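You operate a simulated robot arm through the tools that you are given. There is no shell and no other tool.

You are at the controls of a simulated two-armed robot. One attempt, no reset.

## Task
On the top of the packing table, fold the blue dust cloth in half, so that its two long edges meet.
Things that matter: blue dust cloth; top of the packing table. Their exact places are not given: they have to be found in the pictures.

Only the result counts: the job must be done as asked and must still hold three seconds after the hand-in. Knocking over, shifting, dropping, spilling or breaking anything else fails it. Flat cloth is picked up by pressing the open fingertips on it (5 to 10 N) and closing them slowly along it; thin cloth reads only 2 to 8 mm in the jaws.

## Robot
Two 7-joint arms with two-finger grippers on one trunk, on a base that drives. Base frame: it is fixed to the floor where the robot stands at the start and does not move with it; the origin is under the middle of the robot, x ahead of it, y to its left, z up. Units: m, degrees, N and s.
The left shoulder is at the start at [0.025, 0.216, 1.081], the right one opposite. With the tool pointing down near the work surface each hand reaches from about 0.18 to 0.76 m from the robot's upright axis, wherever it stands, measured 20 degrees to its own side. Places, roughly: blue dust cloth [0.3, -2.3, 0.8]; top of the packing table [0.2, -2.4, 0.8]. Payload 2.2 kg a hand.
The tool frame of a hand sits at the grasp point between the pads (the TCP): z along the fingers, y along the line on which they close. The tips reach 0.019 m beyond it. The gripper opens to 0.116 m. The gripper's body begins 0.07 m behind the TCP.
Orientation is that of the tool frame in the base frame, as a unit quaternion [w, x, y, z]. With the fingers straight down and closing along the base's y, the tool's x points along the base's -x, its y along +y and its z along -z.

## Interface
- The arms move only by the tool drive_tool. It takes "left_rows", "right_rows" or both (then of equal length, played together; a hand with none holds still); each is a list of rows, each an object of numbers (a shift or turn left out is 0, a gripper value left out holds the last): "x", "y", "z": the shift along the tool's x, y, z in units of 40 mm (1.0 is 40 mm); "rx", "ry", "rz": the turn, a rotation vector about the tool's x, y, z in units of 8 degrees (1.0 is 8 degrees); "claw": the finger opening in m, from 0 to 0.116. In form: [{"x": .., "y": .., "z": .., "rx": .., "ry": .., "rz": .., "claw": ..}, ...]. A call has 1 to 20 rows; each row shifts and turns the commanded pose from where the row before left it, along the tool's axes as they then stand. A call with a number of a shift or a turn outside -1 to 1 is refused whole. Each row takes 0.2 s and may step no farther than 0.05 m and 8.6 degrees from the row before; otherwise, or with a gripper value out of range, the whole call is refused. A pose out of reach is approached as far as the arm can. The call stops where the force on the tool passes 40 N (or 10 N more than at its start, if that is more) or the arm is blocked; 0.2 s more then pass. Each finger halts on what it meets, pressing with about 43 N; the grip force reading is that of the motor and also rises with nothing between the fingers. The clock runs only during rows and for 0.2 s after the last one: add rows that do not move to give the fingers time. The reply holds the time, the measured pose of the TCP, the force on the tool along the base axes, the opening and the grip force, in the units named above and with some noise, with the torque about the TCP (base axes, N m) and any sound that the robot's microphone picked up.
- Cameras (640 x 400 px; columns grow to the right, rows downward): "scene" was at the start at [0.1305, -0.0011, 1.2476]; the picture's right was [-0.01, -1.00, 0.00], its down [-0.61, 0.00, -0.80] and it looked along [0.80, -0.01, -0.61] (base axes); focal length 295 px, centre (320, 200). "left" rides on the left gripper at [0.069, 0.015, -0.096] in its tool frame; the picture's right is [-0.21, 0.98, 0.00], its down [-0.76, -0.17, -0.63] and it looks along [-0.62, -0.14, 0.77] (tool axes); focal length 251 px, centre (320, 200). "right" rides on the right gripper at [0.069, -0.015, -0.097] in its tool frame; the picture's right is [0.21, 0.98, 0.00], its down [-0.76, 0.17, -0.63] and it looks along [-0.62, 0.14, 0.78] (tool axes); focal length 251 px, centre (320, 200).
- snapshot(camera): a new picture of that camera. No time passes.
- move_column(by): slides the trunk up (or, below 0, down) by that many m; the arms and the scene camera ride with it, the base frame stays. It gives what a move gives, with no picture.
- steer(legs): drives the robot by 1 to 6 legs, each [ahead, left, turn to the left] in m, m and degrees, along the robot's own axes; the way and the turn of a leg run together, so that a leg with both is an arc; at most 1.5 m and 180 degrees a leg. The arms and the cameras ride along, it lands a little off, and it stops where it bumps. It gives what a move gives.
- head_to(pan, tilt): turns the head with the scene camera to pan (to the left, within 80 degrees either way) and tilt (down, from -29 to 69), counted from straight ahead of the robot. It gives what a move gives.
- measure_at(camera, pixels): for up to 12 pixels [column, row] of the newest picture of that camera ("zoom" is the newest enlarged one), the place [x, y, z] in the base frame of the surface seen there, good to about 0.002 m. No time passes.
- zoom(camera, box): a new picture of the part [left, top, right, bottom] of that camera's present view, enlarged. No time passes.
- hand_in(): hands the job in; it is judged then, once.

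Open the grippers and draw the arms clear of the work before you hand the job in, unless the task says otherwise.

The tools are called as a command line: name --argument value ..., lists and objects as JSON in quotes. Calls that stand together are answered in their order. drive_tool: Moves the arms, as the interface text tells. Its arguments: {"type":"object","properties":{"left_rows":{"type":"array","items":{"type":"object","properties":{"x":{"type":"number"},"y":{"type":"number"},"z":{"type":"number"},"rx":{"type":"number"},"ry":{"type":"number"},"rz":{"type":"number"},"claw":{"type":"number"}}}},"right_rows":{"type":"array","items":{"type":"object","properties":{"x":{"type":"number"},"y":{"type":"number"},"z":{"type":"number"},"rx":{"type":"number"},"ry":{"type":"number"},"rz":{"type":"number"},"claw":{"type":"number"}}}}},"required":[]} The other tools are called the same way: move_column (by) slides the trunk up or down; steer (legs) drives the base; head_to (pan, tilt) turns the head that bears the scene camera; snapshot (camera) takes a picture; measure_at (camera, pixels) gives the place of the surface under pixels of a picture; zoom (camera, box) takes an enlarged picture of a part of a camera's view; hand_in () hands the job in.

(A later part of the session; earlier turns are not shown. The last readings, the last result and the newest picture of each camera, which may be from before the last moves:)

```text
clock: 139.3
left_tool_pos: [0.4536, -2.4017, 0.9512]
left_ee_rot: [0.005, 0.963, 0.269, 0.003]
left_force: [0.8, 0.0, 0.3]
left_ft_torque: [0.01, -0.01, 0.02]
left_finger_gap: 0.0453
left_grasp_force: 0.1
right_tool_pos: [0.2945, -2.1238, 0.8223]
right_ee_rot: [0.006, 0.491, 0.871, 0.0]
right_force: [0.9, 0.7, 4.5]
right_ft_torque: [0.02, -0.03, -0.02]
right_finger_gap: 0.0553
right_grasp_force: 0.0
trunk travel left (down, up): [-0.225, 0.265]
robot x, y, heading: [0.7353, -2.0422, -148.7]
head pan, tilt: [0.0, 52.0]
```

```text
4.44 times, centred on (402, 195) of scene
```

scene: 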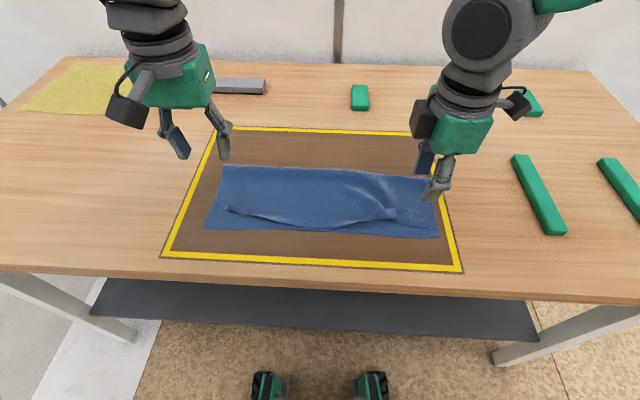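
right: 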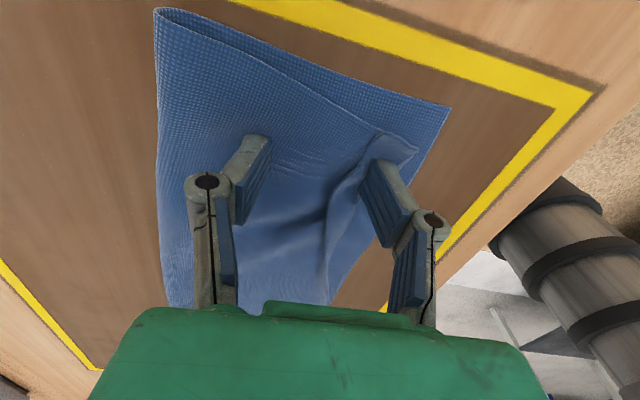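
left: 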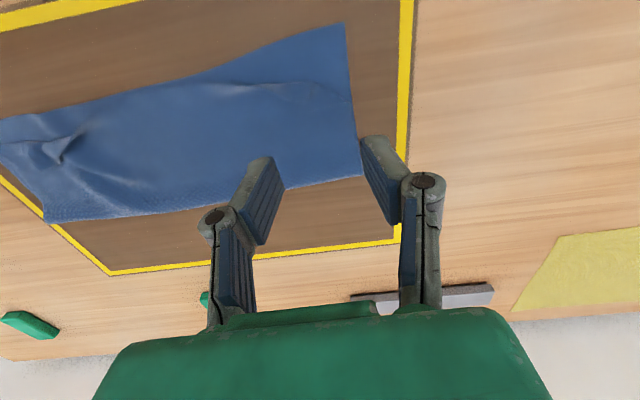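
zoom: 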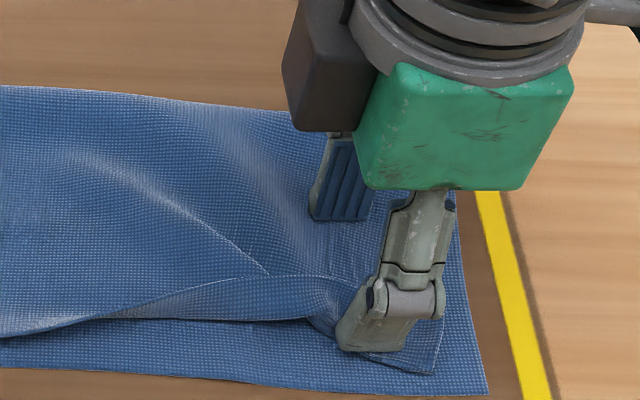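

It works: the strip moves toward the near side while the bottom corner stays at (487,392). I continue opening to about 95 mm.

drive_tool --right_rows '[{"claw": 0.059}, {"claw": 0.063}, {"claw": 0.067}, {"claw": 0.071}, {"claw": 0.075}, {"claw": 0.079}, {"claw": 0.083}, {"claw": 0.087}, {"claw": 0.091}, {"claw": 0.095}, {}]'

snapshot --camera "right"

zoom --camera "scene" --box '[330, 150, 474, 240]'

```text
clock: 141.7
left_tool_pos: [0.454, -2.4015, 0.9507]
left_ee_rot: [0.005, 0.963, 0.268, 0.003]
left_force: [0.1, 0.2, 0.2]
left_ft_torque: [0.0, -0.02, -0.01]
left_finger_gap: 0.045
left_grasp_force: 0.1
right_tool_pos: [0.2945, -2.123, 0.8219]
right_ee_rot: [0.006, 0.491, 0.871, 0.0]
right_force: [-0.3, -0.7, -0.2]
right_ft_torque: [0.02, 0.0, 0.02]
right_finger_gap: 0.0951
right_grasp_force: 0.0
trunk travel left (down, up): [-0.225, 0.265]
robot x, y, heading: [0.7333, -2.0405, -148.8]
head pan, tilt: [0.0, 52.0]
```

```text
taken
```

right: 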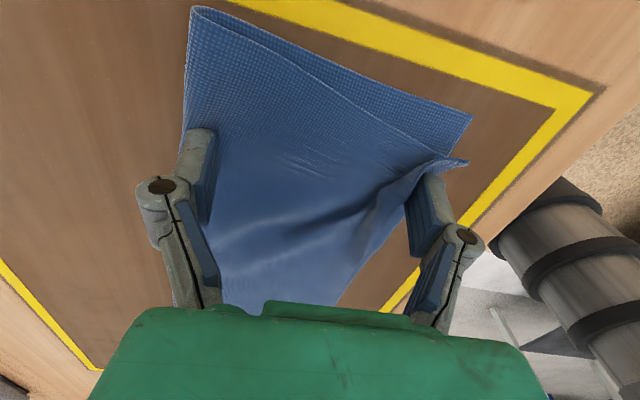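

```text
4.44 times, centred on (402, 195) of scene
```

zoom: 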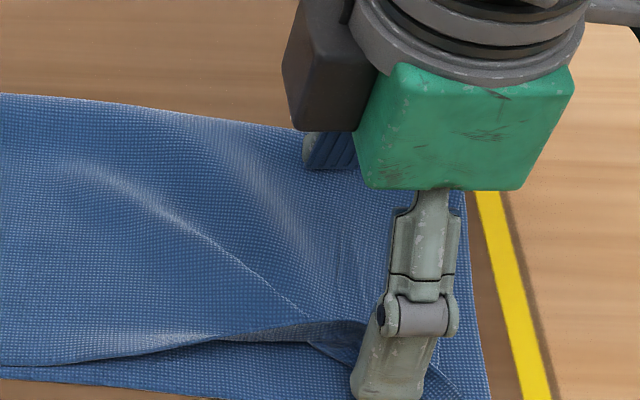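

The corner strip now extends to the near side. I lift the hand straight up and inspect.

drive_tool --right_rows '[{"z": -0.1}, {"z": -0.2}, {"z": -0.5}, {"z": -0.7}, {"z": -0.7}, {"z": -0.3}, {}]'

snapshot --camera "right"

zoom --camera "scene" --box '[190, 150, 462, 320]'

```text
clock: 143.3
left_tool_pos: [0.4538, -2.4023, 0.9503]
left_ee_rot: [0.005, 0.963, 0.269, 0.003]
left_force: [-0.4, 0.3, 0.0]
left_ft_torque: [-0.01, 0.01, 0.01]
left_finger_gap: 0.045
left_grasp_force: 0.1
right_tool_pos: [0.2917, -2.1228, 0.9221]
right_ee_rot: [0.006, 0.491, 0.871, -0.001]
right_force: [0.1, -0.4, -0.3]
right_ft_torque: [0.03, 0.01, 0.02]
right_finger_gap: 0.0948
right_grasp_force: 0.0
trunk travel left (down, up): [-0.225, 0.265]
robot x, y, heading: [0.7328, -2.0405, -148.9]
head pan, tilt: [0.0, 52.0]
```

```text
taken
```

right: 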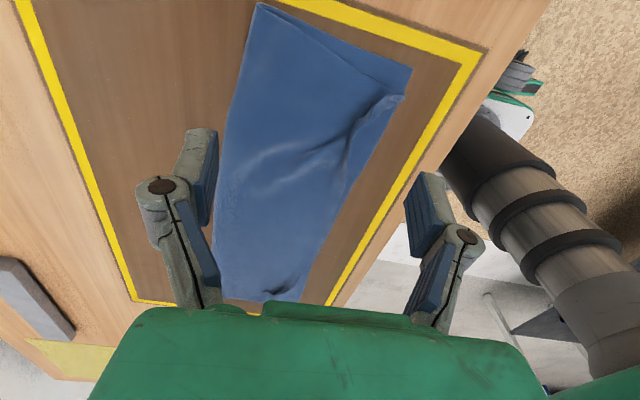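

```text
2.35 times, centred on (326, 235) of scene
```

zoom: 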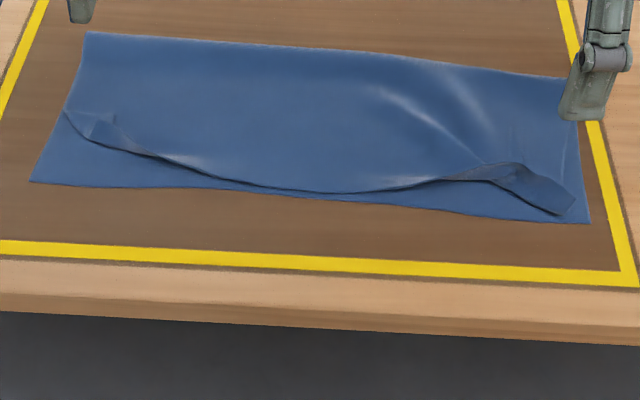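

Improved. I zoom on the right end from both cameras.

zoom --camera "right" --box '[200, 0, 440, 150]'

zoom --camera "scene" --box '[330, 170, 458, 250]'

measure_at --camera "zoom" --pixels '[[320, 245], [370, 235], [420, 245], [460, 275], [505, 290], [495, 325], [430, 295], [300, 265], [540, 345], [340, 330], [350, 210], [330, 275]]'

```text
2.67 times, centred on (320, 75) of right
```

zoom: 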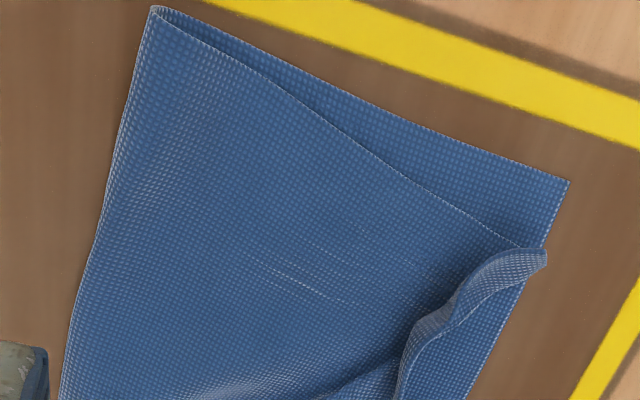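

```text
5.00 times, centred on (394, 210) of scene
```

zoom: 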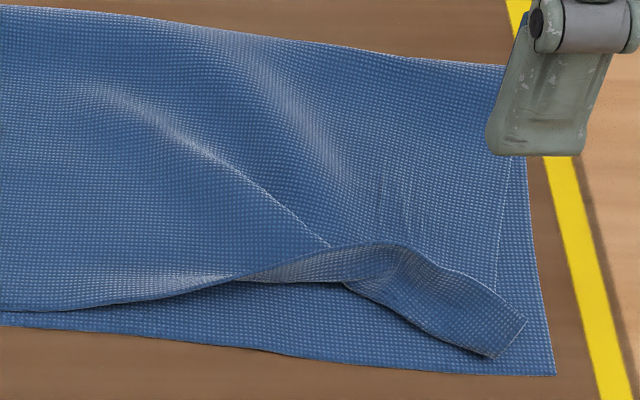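

```text
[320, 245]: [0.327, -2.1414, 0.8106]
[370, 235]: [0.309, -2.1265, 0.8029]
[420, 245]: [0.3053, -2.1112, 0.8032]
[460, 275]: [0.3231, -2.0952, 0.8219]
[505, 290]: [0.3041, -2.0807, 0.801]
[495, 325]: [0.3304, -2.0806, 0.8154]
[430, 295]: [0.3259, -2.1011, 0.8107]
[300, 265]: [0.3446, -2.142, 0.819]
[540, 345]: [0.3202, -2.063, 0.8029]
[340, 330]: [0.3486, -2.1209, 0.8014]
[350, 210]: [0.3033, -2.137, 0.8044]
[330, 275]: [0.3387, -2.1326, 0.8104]
```

The remaining strip (about 2 cm) now stands up (z≈0.82) with its base at 0.37–0.39 ahead. I repeat the spread with the fingers starting closed just behind it, so that the near finger tips it over.

drive_tool --right_rows '[{"y": 0.08, "x": -0.05, "z": 0.4, "claw": 0.005}, {"y": 0.08, "x": -0.05, "z": 0.5}, {"z": 0.5}, {"z": 0.5}, {"z": 0.35}, {"z": 0.1}, {"z": 0.05}, {}]'

snapshot --camera "right"

zoom --camera "scene" --box '[330, 150, 474, 240]'

```text
clock: 145.1
left_tool_pos: [0.4537, -2.4019, 0.951]
left_ee_rot: [0.004, 0.963, 0.27, 0.003]
left_force: [-0.4, 0.8, -0.9]
left_ft_torque: [0.0, 0.02, 0.02]
left_finger_gap: 0.0453
left_grasp_force: 0.1
right_tool_pos: [0.3009, -2.1236, 0.8262]
right_ee_rot: [0.006, 0.491, 0.871, 0.0]
right_force: [0.1, -0.2, 0.1]
right_ft_torque: [0.0, -0.01, -0.01]
right_finger_gap: 0.0051
right_grasp_force: 0.0
trunk travel left (down, up): [-0.225, 0.265]
robot x, y, heading: [0.7407, -2.0388, -148.8]
head pan, tilt: [0.0, 52.0]
```

```text
taken
```

right: 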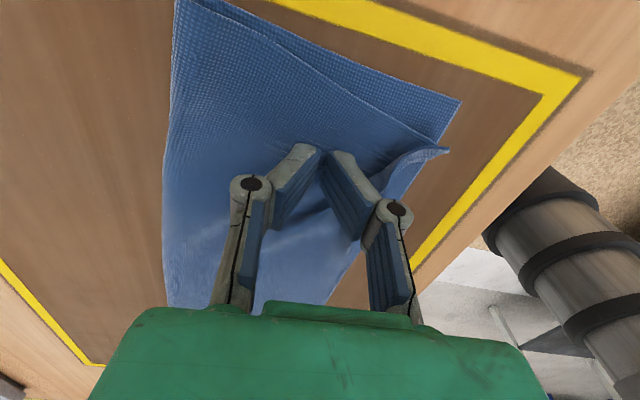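

```text
4.44 times, centred on (402, 195) of scene
```

zoom: 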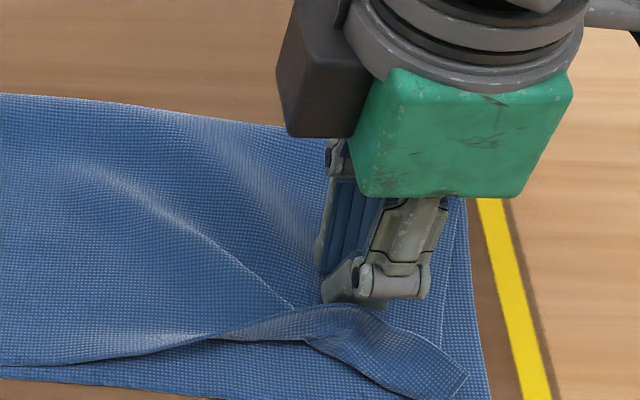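

The tips are right behind the standing strip. I lower to light contact and then open slowly.

drive_tool --right_rows '[{"z": 0.03}, {"z": 0.03}, {"z": 0.02}, {}]'

```text
clock: 146.1
left_tool_pos: [0.4545, -2.4007, 0.9513]
left_ee_rot: [0.004, 0.963, 0.269, 0.003]
left_force: [-0.6, 0.6, -0.3]
left_ft_torque: [0.02, 0.0, 0.02]
left_finger_gap: 0.0447
left_grasp_force: 0.1
right_tool_pos: [0.3014, -2.1235, 0.8221]
right_ee_rot: [0.006, 0.491, 0.871, -0.001]
right_force: [-1.0, -1.2, -0.1]
right_ft_torque: [0.03, 0.01, -0.02]
right_finger_gap: 0.0048
right_grasp_force: 0.0
trunk travel left (down, up): [-0.225, 0.265]
robot x, y, heading: [0.738, -2.0394, -148.6]
head pan, tilt: [0.0, 52.0]
```

Tips hover right at the flap's surface without pressing. I open slowly so the near finger sweeps the strip over.

drive_tool --right_rows '[{"claw": 0.01}, {"claw": 0.016}, {"claw": 0.022}, {"claw": 0.028}, {"claw": 0.034}, {"claw": 0.04}, {"claw": 0.046}, {"claw": 0.052}, {"claw": 0.058}, {"claw": 0.064}, {"claw": 0.07}, {"claw": 0.076}, {"claw": 0.082}, {"claw": 0.088}, {"claw": 0.094}, {"claw": 0.1}, {}]'

zoom --camera "scene" --box '[330, 160, 474, 250]'

snapshot --camera "right"

```text
clock: 149.7
left_tool_pos: [0.453, -2.4013, 0.9526]
left_ee_rot: [0.004, 0.963, 0.269, 0.003]
left_force: [0.6, 0.0, 0.0]
left_ft_torque: [0.01, 0.03, -0.01]
left_finger_gap: 0.0452
left_grasp_force: 0.2
right_tool_pos: [0.3018, -2.1245, 0.8228]
right_ee_rot: [0.006, 0.492, 0.871, 0.0]
right_force: [0.3, 0.6, 0.3]
right_ft_torque: [0.03, 0.0, 0.03]
right_finger_gap: 0.1
right_grasp_force: 0.2
trunk travel left (down, up): [-0.225, 0.265]
robot x, y, heading: [0.7366, -2.0371, -148.9]
head pan, tilt: [0.0, 52.0]
```

```text
4.44 times, centred on (402, 205) of scene
```

zoom: 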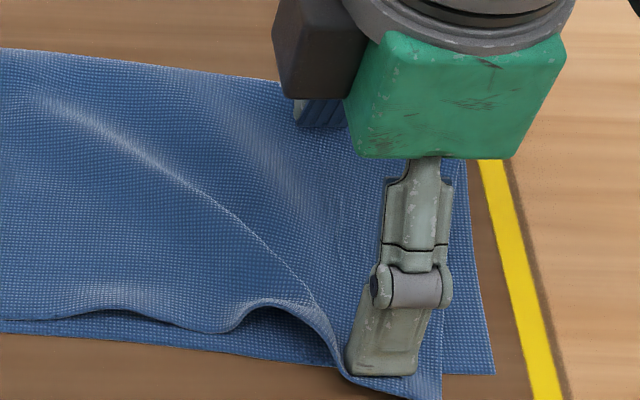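

```text
taken
```

right: 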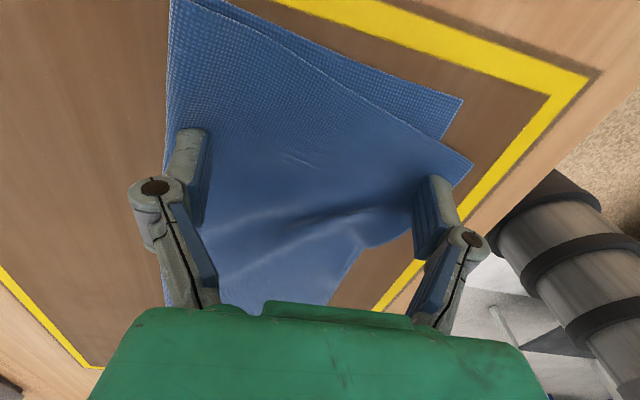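

The strip has flipped over toward the near side, slightly past the bottom edge. I lift the hand and inspect.

drive_tool --right_rows '[{"z": -0.1}, {"z": -0.2}, {"z": -0.5}, {"z": -0.7}, {"z": -0.7}, {"z": -0.6}, {}]'

zoom --camera "scene" --box '[190, 140, 462, 310]'

snapshot --camera "right"

```text
clock: 151.3
left_tool_pos: [0.4523, -2.4021, 0.9513]
left_ee_rot: [0.005, 0.963, 0.269, 0.003]
left_force: [-0.1, 0.1, 0.1]
left_ft_torque: [-0.01, -0.05, -0.02]
left_finger_gap: 0.0451
left_grasp_force: 0.0
right_tool_pos: [0.2992, -2.1241, 0.9341]
right_ee_rot: [0.007, 0.491, 0.871, 0.0]
right_force: [0.6, -0.7, -0.5]
right_ft_torque: [-0.01, -0.01, -0.02]
right_finger_gap: 0.1
right_grasp_force: 0.1
trunk travel left (down, up): [-0.225, 0.265]
robot x, y, heading: [0.7355, -2.0393, -148.5]
head pan, tilt: [0.0, 52.0]
```

```text
2.35 times, centred on (326, 225) of scene
```

zoom: 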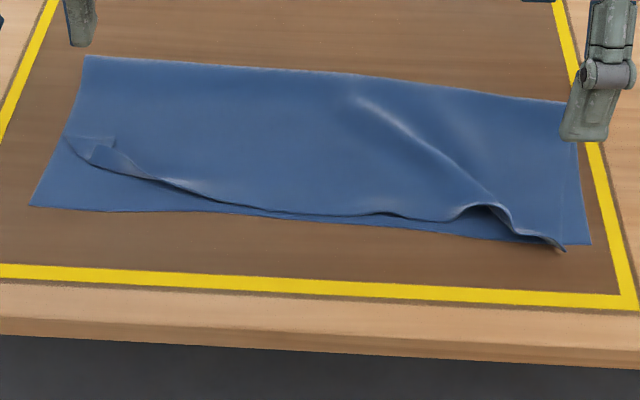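

```text
taken
```

right: 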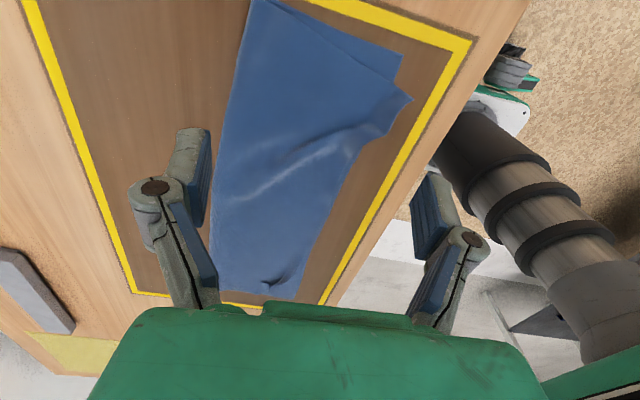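

The right corner is flipped; there remains a raised wave at (480,205) and the corner lies ~2.5 cm inside sideways. I zoom in for details and measure.

zoom --camera "scene" --box '[330, 170, 458, 250]'

measure_at --camera "zoom" --pixels '[[50, 300], [150, 315], [230, 325], [290, 300], [320, 285], [360, 300], [400, 360], [450, 365], [515, 385], [555, 370], [300, 240], [200, 130]]'

zoom --camera "right" --box '[200, 0, 440, 150]'

```text
5.00 times, centred on (394, 210) of scene
```

zoom: 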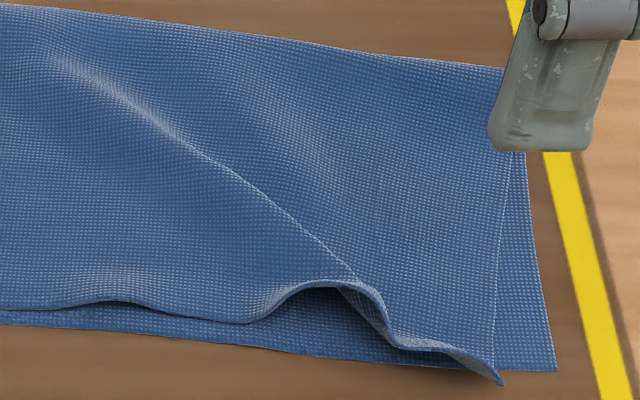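

```text
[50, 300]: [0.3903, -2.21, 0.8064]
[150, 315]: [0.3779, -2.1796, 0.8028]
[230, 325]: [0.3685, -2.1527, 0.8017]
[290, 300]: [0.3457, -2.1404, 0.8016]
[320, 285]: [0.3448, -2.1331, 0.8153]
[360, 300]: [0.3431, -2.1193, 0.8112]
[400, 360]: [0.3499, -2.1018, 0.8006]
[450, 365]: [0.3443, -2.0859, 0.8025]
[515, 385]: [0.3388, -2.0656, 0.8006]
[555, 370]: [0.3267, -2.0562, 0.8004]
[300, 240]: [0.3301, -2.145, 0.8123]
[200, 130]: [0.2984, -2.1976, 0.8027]
```

```text
2.67 times, centred on (320, 75) of right
```

zoom: 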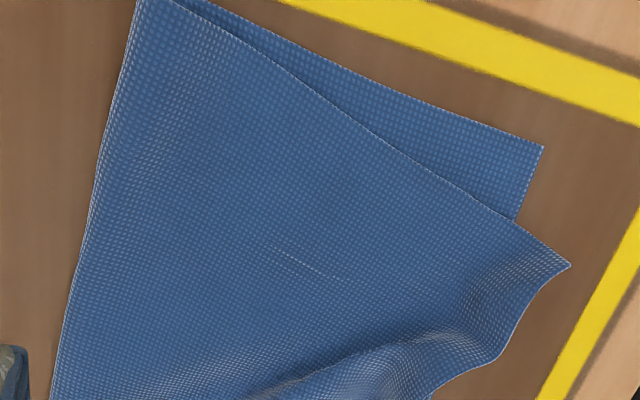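

The right corner now lies flat at (0.352, -0.178), the bottom corner at (0.359, -0.195); a wave at left -0.12 holds the missing ~1.5 cm. I turn the right hand back and use it to pull the wave out sideways: inner finger holding, outer finger moving outward.

drive_tool --right_rows '[{"rz": 0.9375, "claw": 0.03}, {"rz": 0.9375}, {"rz": 0.9375}, {"rz": 0.9375}, {"rz": 0.9375}, {"rz": 0.9375}, {"rz": 0.9375}, {"rz": 0.9375}, {"rz": 0.9375}, {"rz": 0.9375}, {"rz": 0.9375}, {"rz": 0.9375}, {"x": 0.24, "y": 0.2}, {"x": 0.24, "y": 0.2}, {"x": 0.25, "y": 0.2}, {"z": 0.6}, {"z": 0.6}, {"z": 0.6}, {"z": 0.5}, {}]'

snapshot --camera "right"

zoom --camera "scene" --box '[330, 160, 474, 250]'

```text
clock: 155.5
left_tool_pos: [0.4543, -2.4011, 0.9535]
left_ee_rot: [0.003, 0.963, 0.269, 0.002]
left_force: [0.2, -0.5, -0.1]
left_ft_torque: [-0.01, -0.02, -0.02]
left_finger_gap: 0.045
left_grasp_force: 0.2
right_tool_pos: [0.3375, -2.1295, 0.842]
right_ee_rot: [0.004, 0.963, 0.268, 0.004]
right_force: [0.4, 0.1, 0.2]
right_ft_torque: [0.0, 0.04, 0.0]
right_finger_gap: 0.03
right_grasp_force: 0.0
trunk travel left (down, up): [-0.225, 0.265]
robot x, y, heading: [0.7362, -2.0389, -148.8]
head pan, tilt: [0.0, 52.0]
```

```text
taken
```

right: 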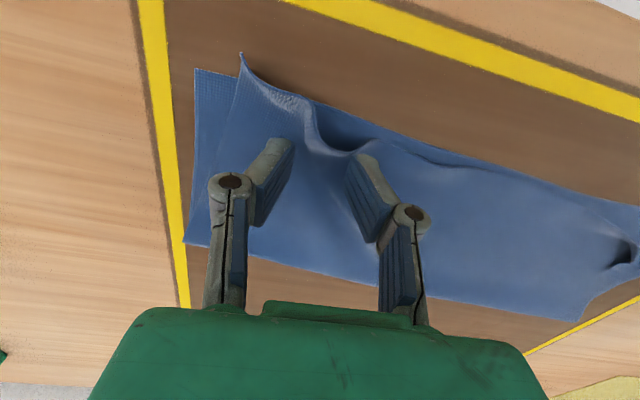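

```text
4.44 times, centred on (402, 205) of scene
```

zoom: 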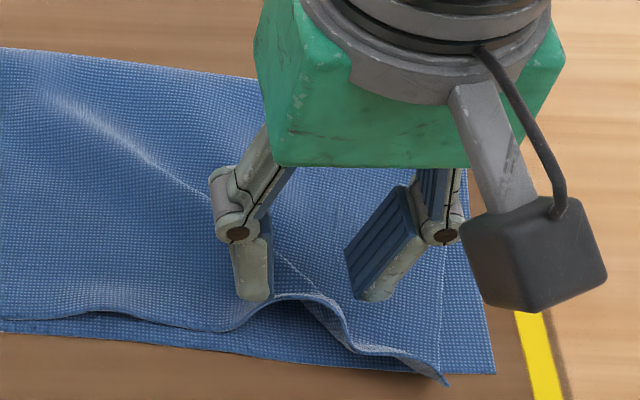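

The fingers straddle the wave (its crest between (255,280) and (375,290)). I lower to contact.

drive_tool --right_rows '[{"z": 0.2}, {"z": 0.15}, {"z": 0.08}, {"z": 0.04}, {"z": 0.03}, {}]'

```text
clock: 156.9
left_tool_pos: [0.4549, -2.4007, 0.9519]
left_ee_rot: [0.004, 0.963, 0.269, 0.002]
left_force: [-0.7, -0.7, -0.2]
left_ft_torque: [-0.01, 0.02, 0.02]
left_finger_gap: 0.0446
left_grasp_force: 0.1
right_tool_pos: [0.3383, -2.1292, 0.8225]
right_ee_rot: [0.004, 0.963, 0.269, 0.005]
right_force: [0.4, 0.2, 1.6]
right_ft_torque: [0.01, 0.02, -0.03]
right_finger_gap: 0.0301
right_grasp_force: 0.1
trunk travel left (down, up): [-0.225, 0.265]
robot x, y, heading: [0.7331, -2.036, -148.7]
head pan, tilt: [0.0, 52.0]
```

1.6 N; I press slightly more and then spread outward (opening 4 mm and shifting 2 mm outward per row so the inner finger stays put).

drive_tool --right_rows '[{"z": 0.025}, {}, {"y": -0.05, "claw": 0.034}, {"y": -0.05, "claw": 0.038}, {"y": -0.05, "claw": 0.042}, {"y": -0.05, "claw": 0.046}, {"y": -0.05, "claw": 0.05}, {}]'

snapshot --camera "right"

zoom --camera "scene" --box '[330, 160, 474, 250]'

```text
clock: 158.7
left_tool_pos: [0.4545, -2.4026, 0.9514]
left_ee_rot: [0.004, 0.963, 0.268, 0.003]
left_force: [-0.6, 0.3, 0.1]
left_ft_torque: [0.0, 0.01, 0.01]
left_finger_gap: 0.0449
left_grasp_force: 0.0
right_tool_pos: [0.3331, -2.1204, 0.8214]
right_ee_rot: [0.004, 0.963, 0.269, 0.005]
right_force: [0.9, -1.9, 4.7]
right_ft_torque: [-0.01, -0.05, 0.0]
right_finger_gap: 0.0502
right_grasp_force: 0.1
trunk travel left (down, up): [-0.225, 0.265]
robot x, y, heading: [0.7399, -2.0338, -148.7]
head pan, tilt: [0.0, 52.0]
```

```text
taken
```

right: 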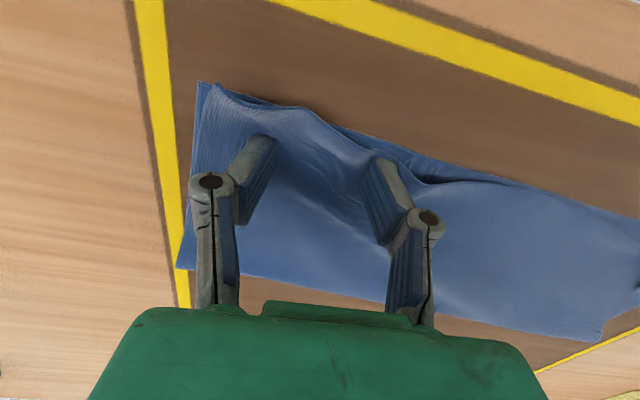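

```text
4.44 times, centred on (402, 205) of scene
```

zoom: 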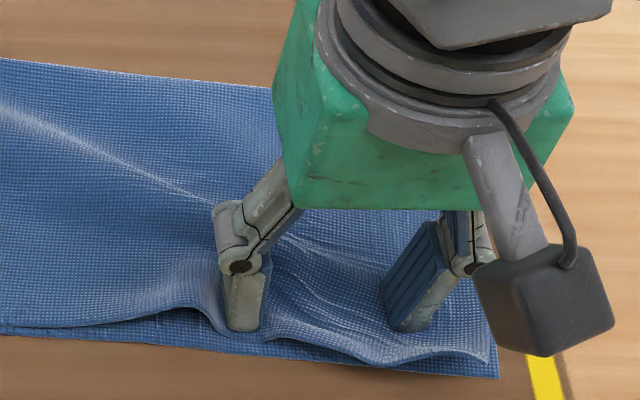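

The corner has moved out to nearly meet the bottom corner ((490,360) vs (498,378)). I lift straight up and view the result.

drive_tool --right_rows '[{"z": -0.1}, {"z": -0.2}, {"z": -0.5}, {"z": -0.7}, {"z": -0.7}, {"z": -0.7}, {}]'

zoom --camera "scene" --box '[190, 140, 462, 310]'

zoom --camera "scene" --box '[330, 170, 458, 250]'

```text
clock: 160.3
left_tool_pos: [0.4543, -2.4032, 0.9511]
left_ee_rot: [0.004, 0.963, 0.269, 0.003]
left_force: [0.0, 0.5, 0.3]
left_ft_torque: [0.0, -0.04, 0.01]
left_finger_gap: 0.045
left_grasp_force: 0.1
right_tool_pos: [0.3332, -2.1221, 0.9383]
right_ee_rot: [0.004, 0.963, 0.27, 0.004]
right_force: [0.3, -0.1, -0.2]
right_ft_torque: [0.0, 0.0, 0.01]
right_finger_gap: 0.0502
right_grasp_force: 0.0
trunk travel left (down, up): [-0.225, 0.265]
robot x, y, heading: [0.7314, -2.0411, -148.6]
head pan, tilt: [0.0, 52.0]
```

```text
2.35 times, centred on (326, 225) of scene
```

zoom: 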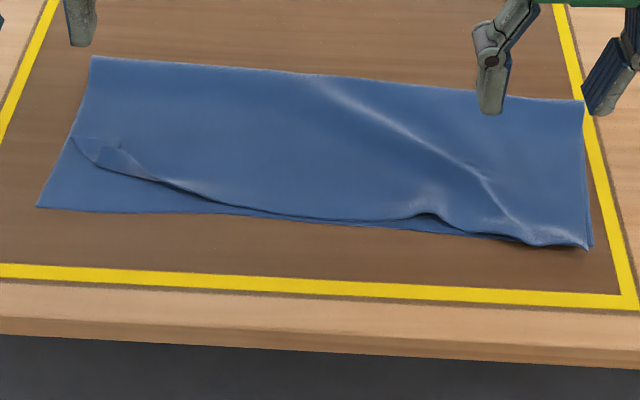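

```text
5.00 times, centred on (394, 210) of scene
```

zoom: 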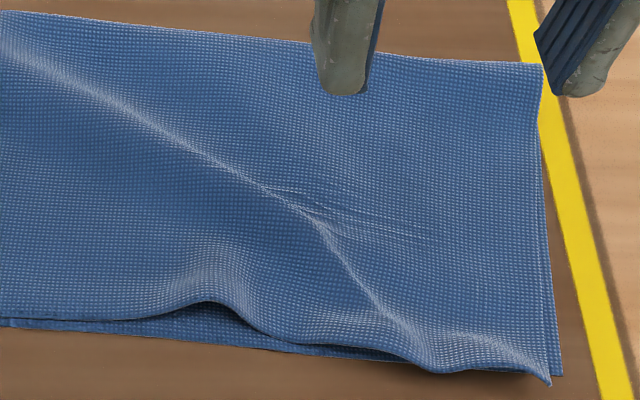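

The right side is now good: flap corner and bottom corner are within about 1 cm. Now the left end: I raise nothing there, turn the left hand 90 degrees (camera outward) and look with its camera.

drive_tool --left_rows '[{"rz": 0.9375, "claw": 0.015}, {"rz": 0.9375}, {"rz": 0.9375}, {"rz": 0.9375}, {"rz": 0.9375}, {"rz": 0.9375}, {"rz": 0.9375}, {"rz": 0.9375}, {"rz": 0.9375}, {"rz": 0.9375}, {"rz": 0.9375}, {"rz": 0.9375}, {}, {}]'

snapshot --camera "left"

zoom --camera "scene" --box '[190, 160, 318, 240]'

measure_at --camera "zoom" --pixels '[[75, 245], [130, 205], [235, 210], [250, 240], [200, 255], [150, 290], [210, 300], [300, 320], [400, 350], [80, 355], [330, 300], [500, 370]]'

```text
clock: 163.3
left_tool_pos: [0.4537, -2.4009, 0.9517]
left_ee_rot: [0.001, 0.871, -0.491, 0.005]
left_force: [-0.1, -0.7, 0.2]
left_ft_torque: [-0.01, 0.01, 0.01]
left_finger_gap: 0.0151
left_grasp_force: 0.0
right_tool_pos: [0.3344, -2.1211, 0.9377]
right_ee_rot: [0.004, 0.963, 0.269, 0.004]
right_force: [-0.8, 0.5, -0.6]
right_ft_torque: [-0.03, 0.04, -0.03]
right_finger_gap: 0.0498
right_grasp_force: 0.2
trunk travel left (down, up): [-0.225, 0.265]
robot x, y, heading: [0.739, -2.0369, -148.5]
head pan, tilt: [0.0, 52.0]
```

```text
taken
```

left: 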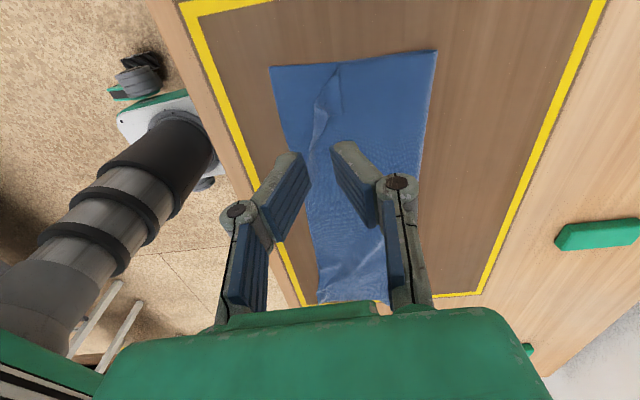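

```text
5.00 times, centred on (254, 200) of scene
```

zoom: 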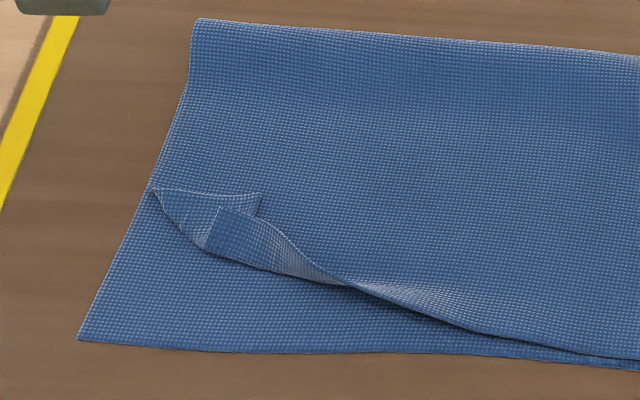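

```text
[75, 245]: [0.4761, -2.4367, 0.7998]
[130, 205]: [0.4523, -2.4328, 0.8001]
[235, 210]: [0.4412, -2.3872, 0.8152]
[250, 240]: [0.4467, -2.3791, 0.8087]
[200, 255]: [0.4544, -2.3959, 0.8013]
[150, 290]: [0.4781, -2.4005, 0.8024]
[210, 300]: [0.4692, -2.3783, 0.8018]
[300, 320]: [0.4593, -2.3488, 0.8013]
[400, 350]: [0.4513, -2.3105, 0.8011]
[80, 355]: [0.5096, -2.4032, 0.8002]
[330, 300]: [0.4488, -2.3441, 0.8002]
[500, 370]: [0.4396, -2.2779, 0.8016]
```

I zoom the left wrist camera on the curled left corner for a top view.

zoom --camera "left" --box '[250, 40, 450, 165]'

measure_at --camera "zoom" --pixels '[[290, 100], [240, 200], [215, 250], [250, 270], [200, 340], [180, 400], [75, 90], [590, 40], [300, 160], [225, 300], [150, 250], [280, 220]]'

```text
3.20 times, centred on (350, 102) of left
```

zoom: 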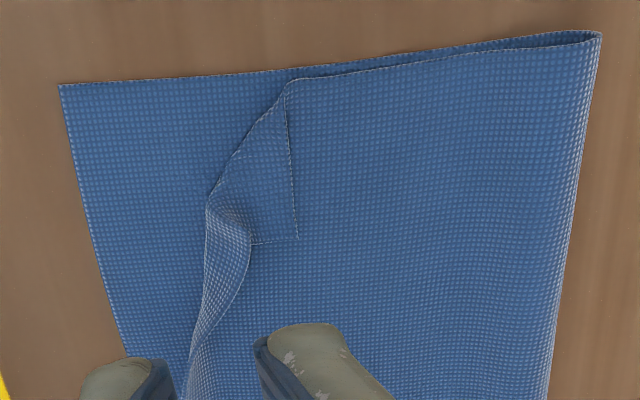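

```text
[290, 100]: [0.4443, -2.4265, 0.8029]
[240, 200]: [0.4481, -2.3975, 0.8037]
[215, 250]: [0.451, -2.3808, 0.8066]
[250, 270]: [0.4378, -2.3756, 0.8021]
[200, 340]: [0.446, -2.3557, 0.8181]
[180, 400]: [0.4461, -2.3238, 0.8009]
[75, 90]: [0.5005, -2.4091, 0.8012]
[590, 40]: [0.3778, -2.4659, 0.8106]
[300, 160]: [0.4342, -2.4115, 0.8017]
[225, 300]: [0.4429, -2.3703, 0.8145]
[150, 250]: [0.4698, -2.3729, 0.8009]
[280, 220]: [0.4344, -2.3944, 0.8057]
```

The top view is clear: the flap's left corner is folded over as a triangle, with crease from (290,85) to (210,190) and its tip at (298,238). Pulling perpendicular to that crease (toward near and outward) will open it, so I turn the left hand 50 degrees further so the fingers open along that direction.

drive_tool --left_rows '[{"rz": 0.9}, {"rz": 0.9}, {"rz": 0.9}, {"rz": 0.9}, {"rz": 0.9}, {"rz": 0.9}, {"rz": 0.85}, {}, {}]'

snapshot --camera "left"

```text
clock: 165.3
left_tool_pos: [0.4558, -2.4009, 0.9506]
left_ee_rot: [0.001, -0.582, 0.813, -0.004]
left_force: [0.0, -0.1, -0.7]
left_ft_torque: [-0.02, 0.02, -0.03]
left_finger_gap: 0.015
left_grasp_force: 0.0
right_tool_pos: [0.3332, -2.1222, 0.9372]
right_ee_rot: [0.005, 0.963, 0.269, 0.004]
right_force: [0.2, 0.1, -0.2]
right_ft_torque: [0.01, -0.04, 0.02]
right_finger_gap: 0.05
right_grasp_force: 0.1
trunk travel left (down, up): [-0.225, 0.265]
robot x, y, heading: [0.7308, -2.0378, -148.2]
head pan, tilt: [0.0, 52.0]
```

```text
taken
```

left: 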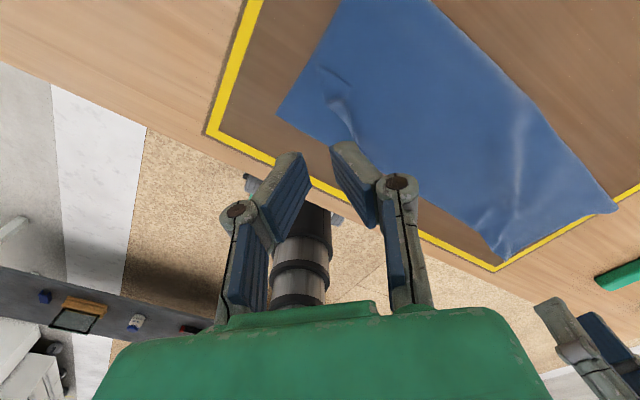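

The axis is right. I move the left hand so one finger will be on the triangle near its tip and the other just beyond the tip on the flap, and come down close.

drive_tool --left_rows '[{"x": 0.035, "y": 0.33, "z": 0.3, "claw": 0.012}, {"x": 0.035, "y": 0.32, "z": 0.5}, {"z": 0.6}, {"z": 0.6}, {"z": 0.5}, {"z": 0.35}, {}, {}]'

snapshot --camera "left"

zoom --camera "scene" --box '[180, 150, 324, 240]'

```text
clock: 167.1
left_tool_pos: [0.4297, -2.3957, 0.8383]
left_ee_rot: [0.002, -0.582, 0.813, -0.004]
left_force: [0.3, -0.9, 0.0]
left_ft_torque: [0.0, 0.03, -0.02]
left_finger_gap: 0.0118
left_grasp_force: 0.1
right_tool_pos: [0.335, -2.1221, 0.937]
right_ee_rot: [0.004, 0.963, 0.268, 0.004]
right_force: [0.5, -0.2, -0.4]
right_ft_torque: [-0.02, 0.04, -0.02]
right_finger_gap: 0.0502
right_grasp_force: 0.1
trunk travel left (down, up): [-0.225, 0.265]
robot x, y, heading: [0.7344, -2.0381, -148.6]
head pan, tilt: [0.0, 52.0]
```

```text
taken
```

left: 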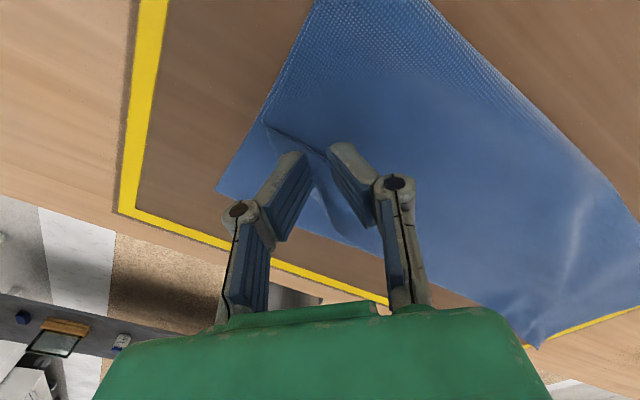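

```text
4.44 times, centred on (252, 195) of scene
```

zoom: 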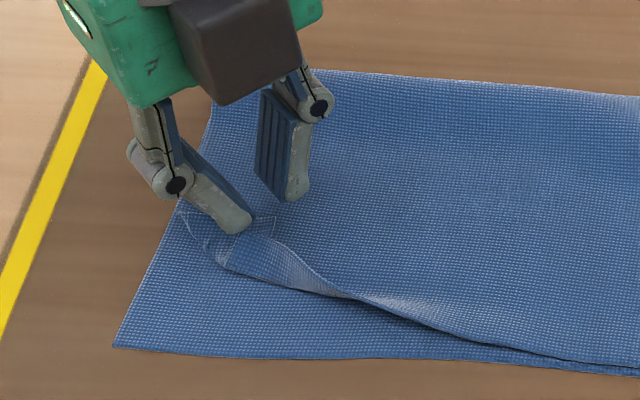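

The tips are well placed around the corner tip ((235,225) on the triangle, (295,195) beyond it). I lower to contact.

drive_tool --left_rows '[{"z": 0.15}, {"z": 0.1}, {"z": 0.06}, {"z": 0.04}, {"z": 0.03}, {}]'

```text
clock: 168.5
left_tool_pos: [0.4305, -2.3969, 0.8219]
left_ee_rot: [0.001, -0.582, 0.813, -0.005]
left_force: [0.1, -1.2, 5.1]
left_ft_torque: [0.0, -0.08, -0.03]
left_finger_gap: 0.0126
left_grasp_force: 0.1
right_tool_pos: [0.3339, -2.1216, 0.938]
right_ee_rot: [0.005, 0.963, 0.269, 0.004]
right_force: [-0.5, -0.1, 0.5]
right_ft_torque: [0.02, 0.0, -0.05]
right_finger_gap: 0.0498
right_grasp_force: 0.0
trunk travel left (down, up): [-0.225, 0.265]
robot x, y, heading: [0.7336, -2.0367, -148.5]
head pan, tilt: [0.0, 52.0]
```

5.1 N contact. I open with the inner finger held in place (opening 4 mm and shifting 2 mm per row), drawing the triangle outward toward the near-left corner.

drive_tool --left_rows '[{"y": -0.05, "claw": 0.016}, {"y": -0.05, "claw": 0.02}, {"y": -0.05, "claw": 0.024}, {"y": -0.05, "claw": 0.028}, {"y": -0.05, "claw": 0.032}, {"y": -0.05, "claw": 0.036}, {}]'

zoom --camera "scene" --box '[180, 150, 324, 240]'

snapshot --camera "left"

```text
clock: 170.1
left_tool_pos: [0.4399, -2.4003, 0.823]
left_ee_rot: [0.001, -0.582, 0.813, -0.005]
left_force: [-0.7, 0.0, 3.2]
left_ft_torque: [0.01, 0.0, 0.03]
left_finger_gap: 0.0364
left_grasp_force: 0.1
right_tool_pos: [0.3336, -2.1221, 0.9395]
right_ee_rot: [0.005, 0.963, 0.269, 0.004]
right_force: [-0.3, 0.3, -0.6]
right_ft_torque: [0.03, 0.0, 0.0]
right_finger_gap: 0.0502
right_grasp_force: 0.0
trunk travel left (down, up): [-0.225, 0.265]
robot x, y, heading: [0.739, -2.044, -148.6]
head pan, tilt: [0.0, 52.0]
```

```text
4.44 times, centred on (252, 195) of scene
```

zoom: 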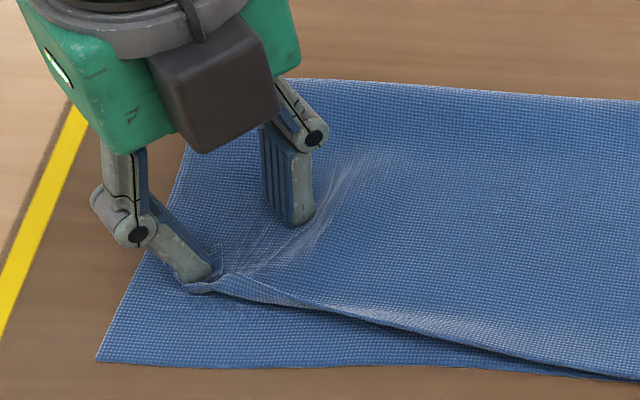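

```text
taken
```

left: 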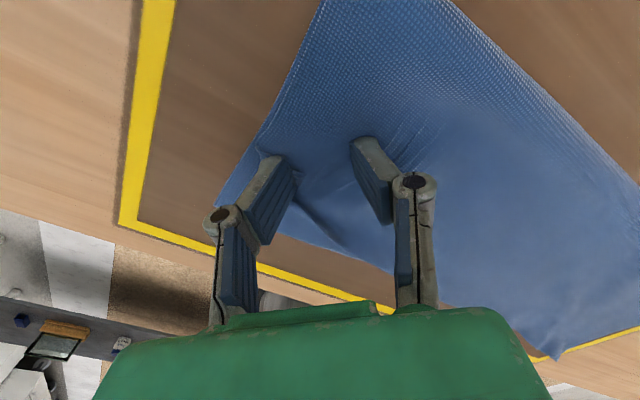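

The folded triangle is opening (the front now at (200,285)), though the whole cloth slid by under 1 cm. I continue a little more.

drive_tool --left_rows '[{"y": -0.025, "claw": 0.041}, {"y": -0.025, "claw": 0.046}, {"y": -0.025, "claw": 0.051}, {"y": -0.025, "claw": 0.056}, {"y": -0.025, "claw": 0.061}, {}]'

drive_tool --left_rows '[{"z": -0.1}, {"z": -0.2}, {"z": -0.5}, {"z": -0.7}, {"z": -0.7}, {"z": -0.6}, {}]'

zoom --camera "scene" --box '[180, 160, 308, 240]'

zoom --camera "left" --box '[220, 20, 460, 170]'

```text
clock: 171.5
left_tool_pos: [0.4452, -2.4025, 0.8221]
left_ee_rot: [0.001, -0.582, 0.813, -0.005]
left_force: [-0.8, 0.1, 1.3]
left_ft_torque: [0.0, -0.01, 0.02]
left_finger_gap: 0.0606
left_grasp_force: 0.2
right_tool_pos: [0.3337, -2.1209, 0.9381]
right_ee_rot: [0.004, 0.963, 0.268, 0.004]
right_force: [-0.9, 0.7, 0.3]
right_ft_torque: [0.0, 0.01, -0.04]
right_finger_gap: 0.0501
right_grasp_force: 0.1
trunk travel left (down, up): [-0.225, 0.265]
robot x, y, heading: [0.7326, -2.0372, -148.5]
head pan, tilt: [0.0, 52.0]
```

```text
clock: 173.1
left_tool_pos: [0.4459, -2.4026, 0.9331]
left_ee_rot: [0.002, -0.582, 0.813, -0.005]
left_force: [-0.9, 0.2, -0.2]
left_ft_torque: [0.03, -0.04, -0.02]
left_finger_gap: 0.0609
left_grasp_force: 0.1
right_tool_pos: [0.333, -2.1214, 0.9373]
right_ee_rot: [0.005, 0.963, 0.268, 0.004]
right_force: [-0.7, -0.5, 0.3]
right_ft_torque: [-0.03, -0.03, -0.01]
right_finger_gap: 0.0498
right_grasp_force: 0.0
trunk travel left (down, up): [-0.225, 0.265]
robot x, y, heading: [0.7319, -2.0369, -148.8]
head pan, tilt: [0.0, 52.0]
```

```text
5.00 times, centred on (244, 200) of scene
```

zoom: 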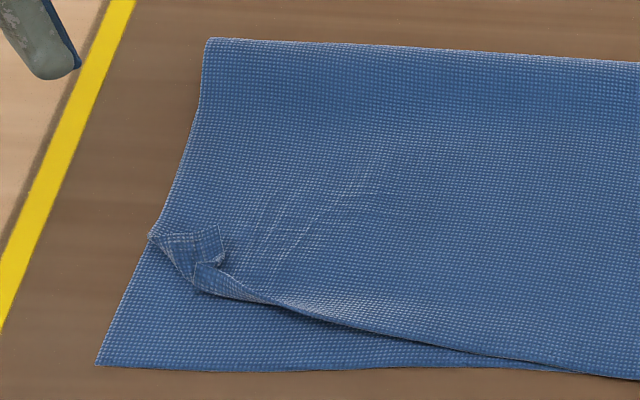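

```text
2.67 times, centred on (340, 95) of left
```

zoom: 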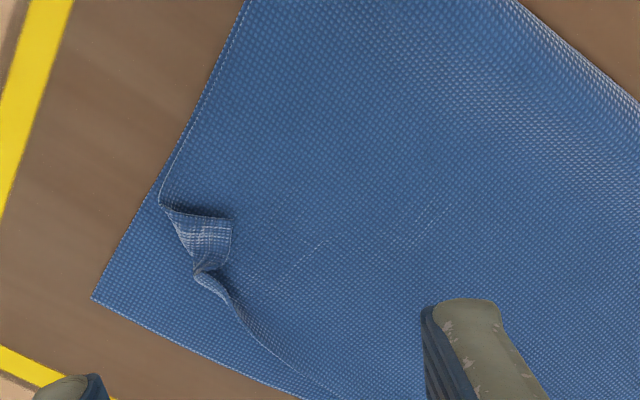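

The curl is smaller now. I measure it in the left zoom to repeat the pull: tip (228,240), crease (165,207)–(195,270), bottom corner (93,298).

measure_at --camera "zoom" --pixels '[[170, 200], [225, 225], [222, 258], [196, 262], [185, 235], [205, 240], [98, 297], [240, 320], [180, 275], [270, 250], [215, 290], [290, 360]]'

```text
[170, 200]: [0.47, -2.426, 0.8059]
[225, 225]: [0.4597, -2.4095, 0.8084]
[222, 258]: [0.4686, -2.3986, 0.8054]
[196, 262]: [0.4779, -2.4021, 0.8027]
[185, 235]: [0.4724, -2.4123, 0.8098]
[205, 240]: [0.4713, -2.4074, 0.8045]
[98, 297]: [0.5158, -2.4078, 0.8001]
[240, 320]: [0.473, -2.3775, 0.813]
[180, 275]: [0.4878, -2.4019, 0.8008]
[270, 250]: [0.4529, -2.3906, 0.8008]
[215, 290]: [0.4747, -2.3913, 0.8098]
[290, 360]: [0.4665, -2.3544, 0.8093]
```

The remaining corner fold is about 2 cm (tip at forward 0.428, left 0.176; bottom corner at 0.379, 0.204). I repeat the same pull with the fingers nearly closed right at its tip.

drive_tool --left_rows '[{"y": -0.18, "z": 0.3, "claw": 0.006}, {"y": -0.18, "z": 0.5}, {"z": 0.6}, {"z": 0.6}, {"z": 0.35}, {}, {}]'

zoom --camera "scene" --box '[180, 160, 308, 240]'

zoom --camera "left" --box '[200, 60, 440, 210]'

```text
clock: 174.7
left_tool_pos: [0.4583, -2.4074, 0.8399]
left_ee_rot: [0.002, -0.582, 0.813, -0.004]
left_force: [-0.6, -0.6, -0.7]
left_ft_torque: [0.04, 0.01, 0.0]
left_finger_gap: 0.0063
left_grasp_force: 0.1
right_tool_pos: [0.3342, -2.1217, 0.9382]
right_ee_rot: [0.004, 0.963, 0.269, 0.003]
right_force: [-0.4, 0.4, 0.7]
right_ft_torque: [-0.01, 0.03, 0.01]
right_finger_gap: 0.05
right_grasp_force: 0.0
trunk travel left (down, up): [-0.225, 0.265]
robot x, y, heading: [0.7355, -2.0386, -148.8]
head pan, tilt: [0.0, 52.0]
```

```text
5.00 times, centred on (244, 200) of scene
```

zoom: 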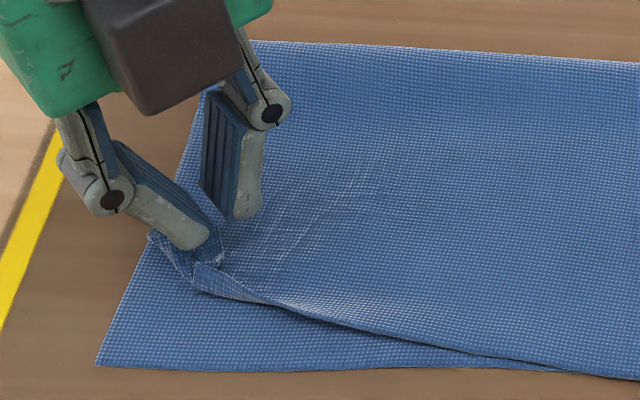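

```text
2.67 times, centred on (320, 135) of left
```

zoom: 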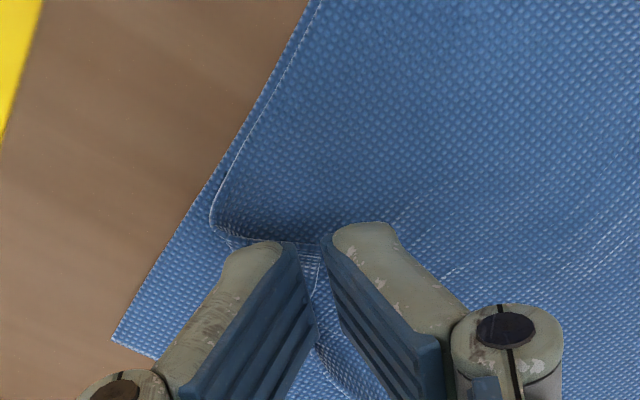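

The outer finger is above the small triangle, the inner one just beyond its tip. I lower to light contact.

drive_tool --left_rows '[{"z": 0.15}, {"z": 0.12}, {"z": 0.08}, {"z": 0.04}, {"z": 0.03}, {}]'

```text
clock: 176.1
left_tool_pos: [0.4586, -2.4067, 0.8231]
left_ee_rot: [0.001, -0.582, 0.813, -0.005]
left_force: [0.0, 0.0, 1.7]
left_ft_torque: [0.0, 0.02, -0.03]
left_finger_gap: 0.0058
left_grasp_force: 0.2
right_tool_pos: [0.3336, -2.1218, 0.9377]
right_ee_rot: [0.005, 0.963, 0.269, 0.005]
right_force: [0.5, -1.5, 0.0]
right_ft_torque: [-0.01, -0.01, -0.02]
right_finger_gap: 0.0503
right_grasp_force: 0.1
trunk travel left (down, up): [-0.225, 0.265]
robot x, y, heading: [0.7328, -2.037, -148.3]
head pan, tilt: [0.0, 52.0]
```

1.7 N. I press a touch more and open again with the inner finger held, moving the outer finger about 3 cm outward-near.

drive_tool --left_rows '[{"z": 0.02}, {"y": -0.05, "claw": 0.01}, {"y": -0.05, "claw": 0.014}, {"y": -0.05, "claw": 0.018}, {"y": -0.05, "claw": 0.022}, {"y": -0.05, "claw": 0.026}, {"y": -0.05, "claw": 0.03}, {"y": -0.05, "claw": 0.034}, {"y": -0.05, "claw": 0.038}, {}]'

zoom --camera "scene" --box '[180, 160, 308, 240]'

zoom --camera "left" --box '[200, 60, 440, 210]'

```text
clock: 178.3
left_tool_pos: [0.4745, -2.4102, 0.8224]
left_ee_rot: [0.001, -0.582, 0.813, -0.005]
left_force: [-0.8, -0.2, 3.1]
left_ft_torque: [-0.04, 0.0, 0.01]
left_finger_gap: 0.0374
left_grasp_force: 0.0
right_tool_pos: [0.3341, -2.1212, 0.9376]
right_ee_rot: [0.004, 0.963, 0.269, 0.004]
right_force: [0.2, 0.2, 0.0]
right_ft_torque: [-0.01, -0.01, -0.01]
right_finger_gap: 0.0502
right_grasp_force: 0.0
trunk travel left (down, up): [-0.225, 0.265]
robot x, y, heading: [0.7333, -2.0378, -148.6]
head pan, tilt: [0.0, 52.0]
```

```text
5.00 times, centred on (244, 200) of scene
```

zoom: 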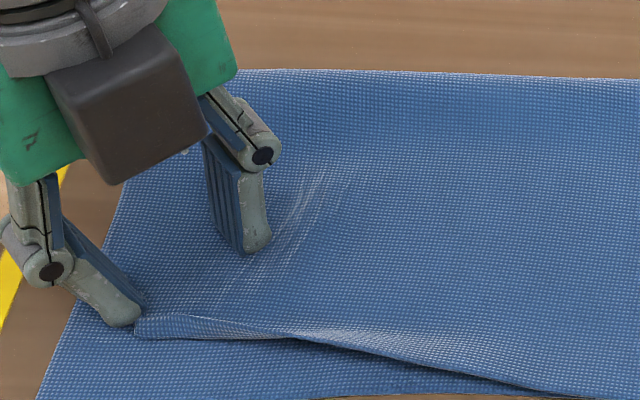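

```text
2.67 times, centred on (320, 135) of left
```

zoom: 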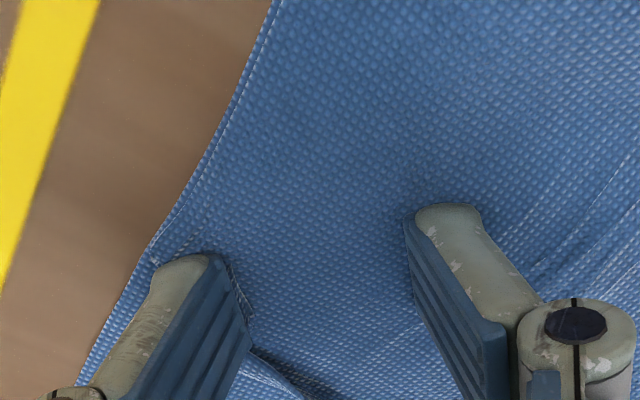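

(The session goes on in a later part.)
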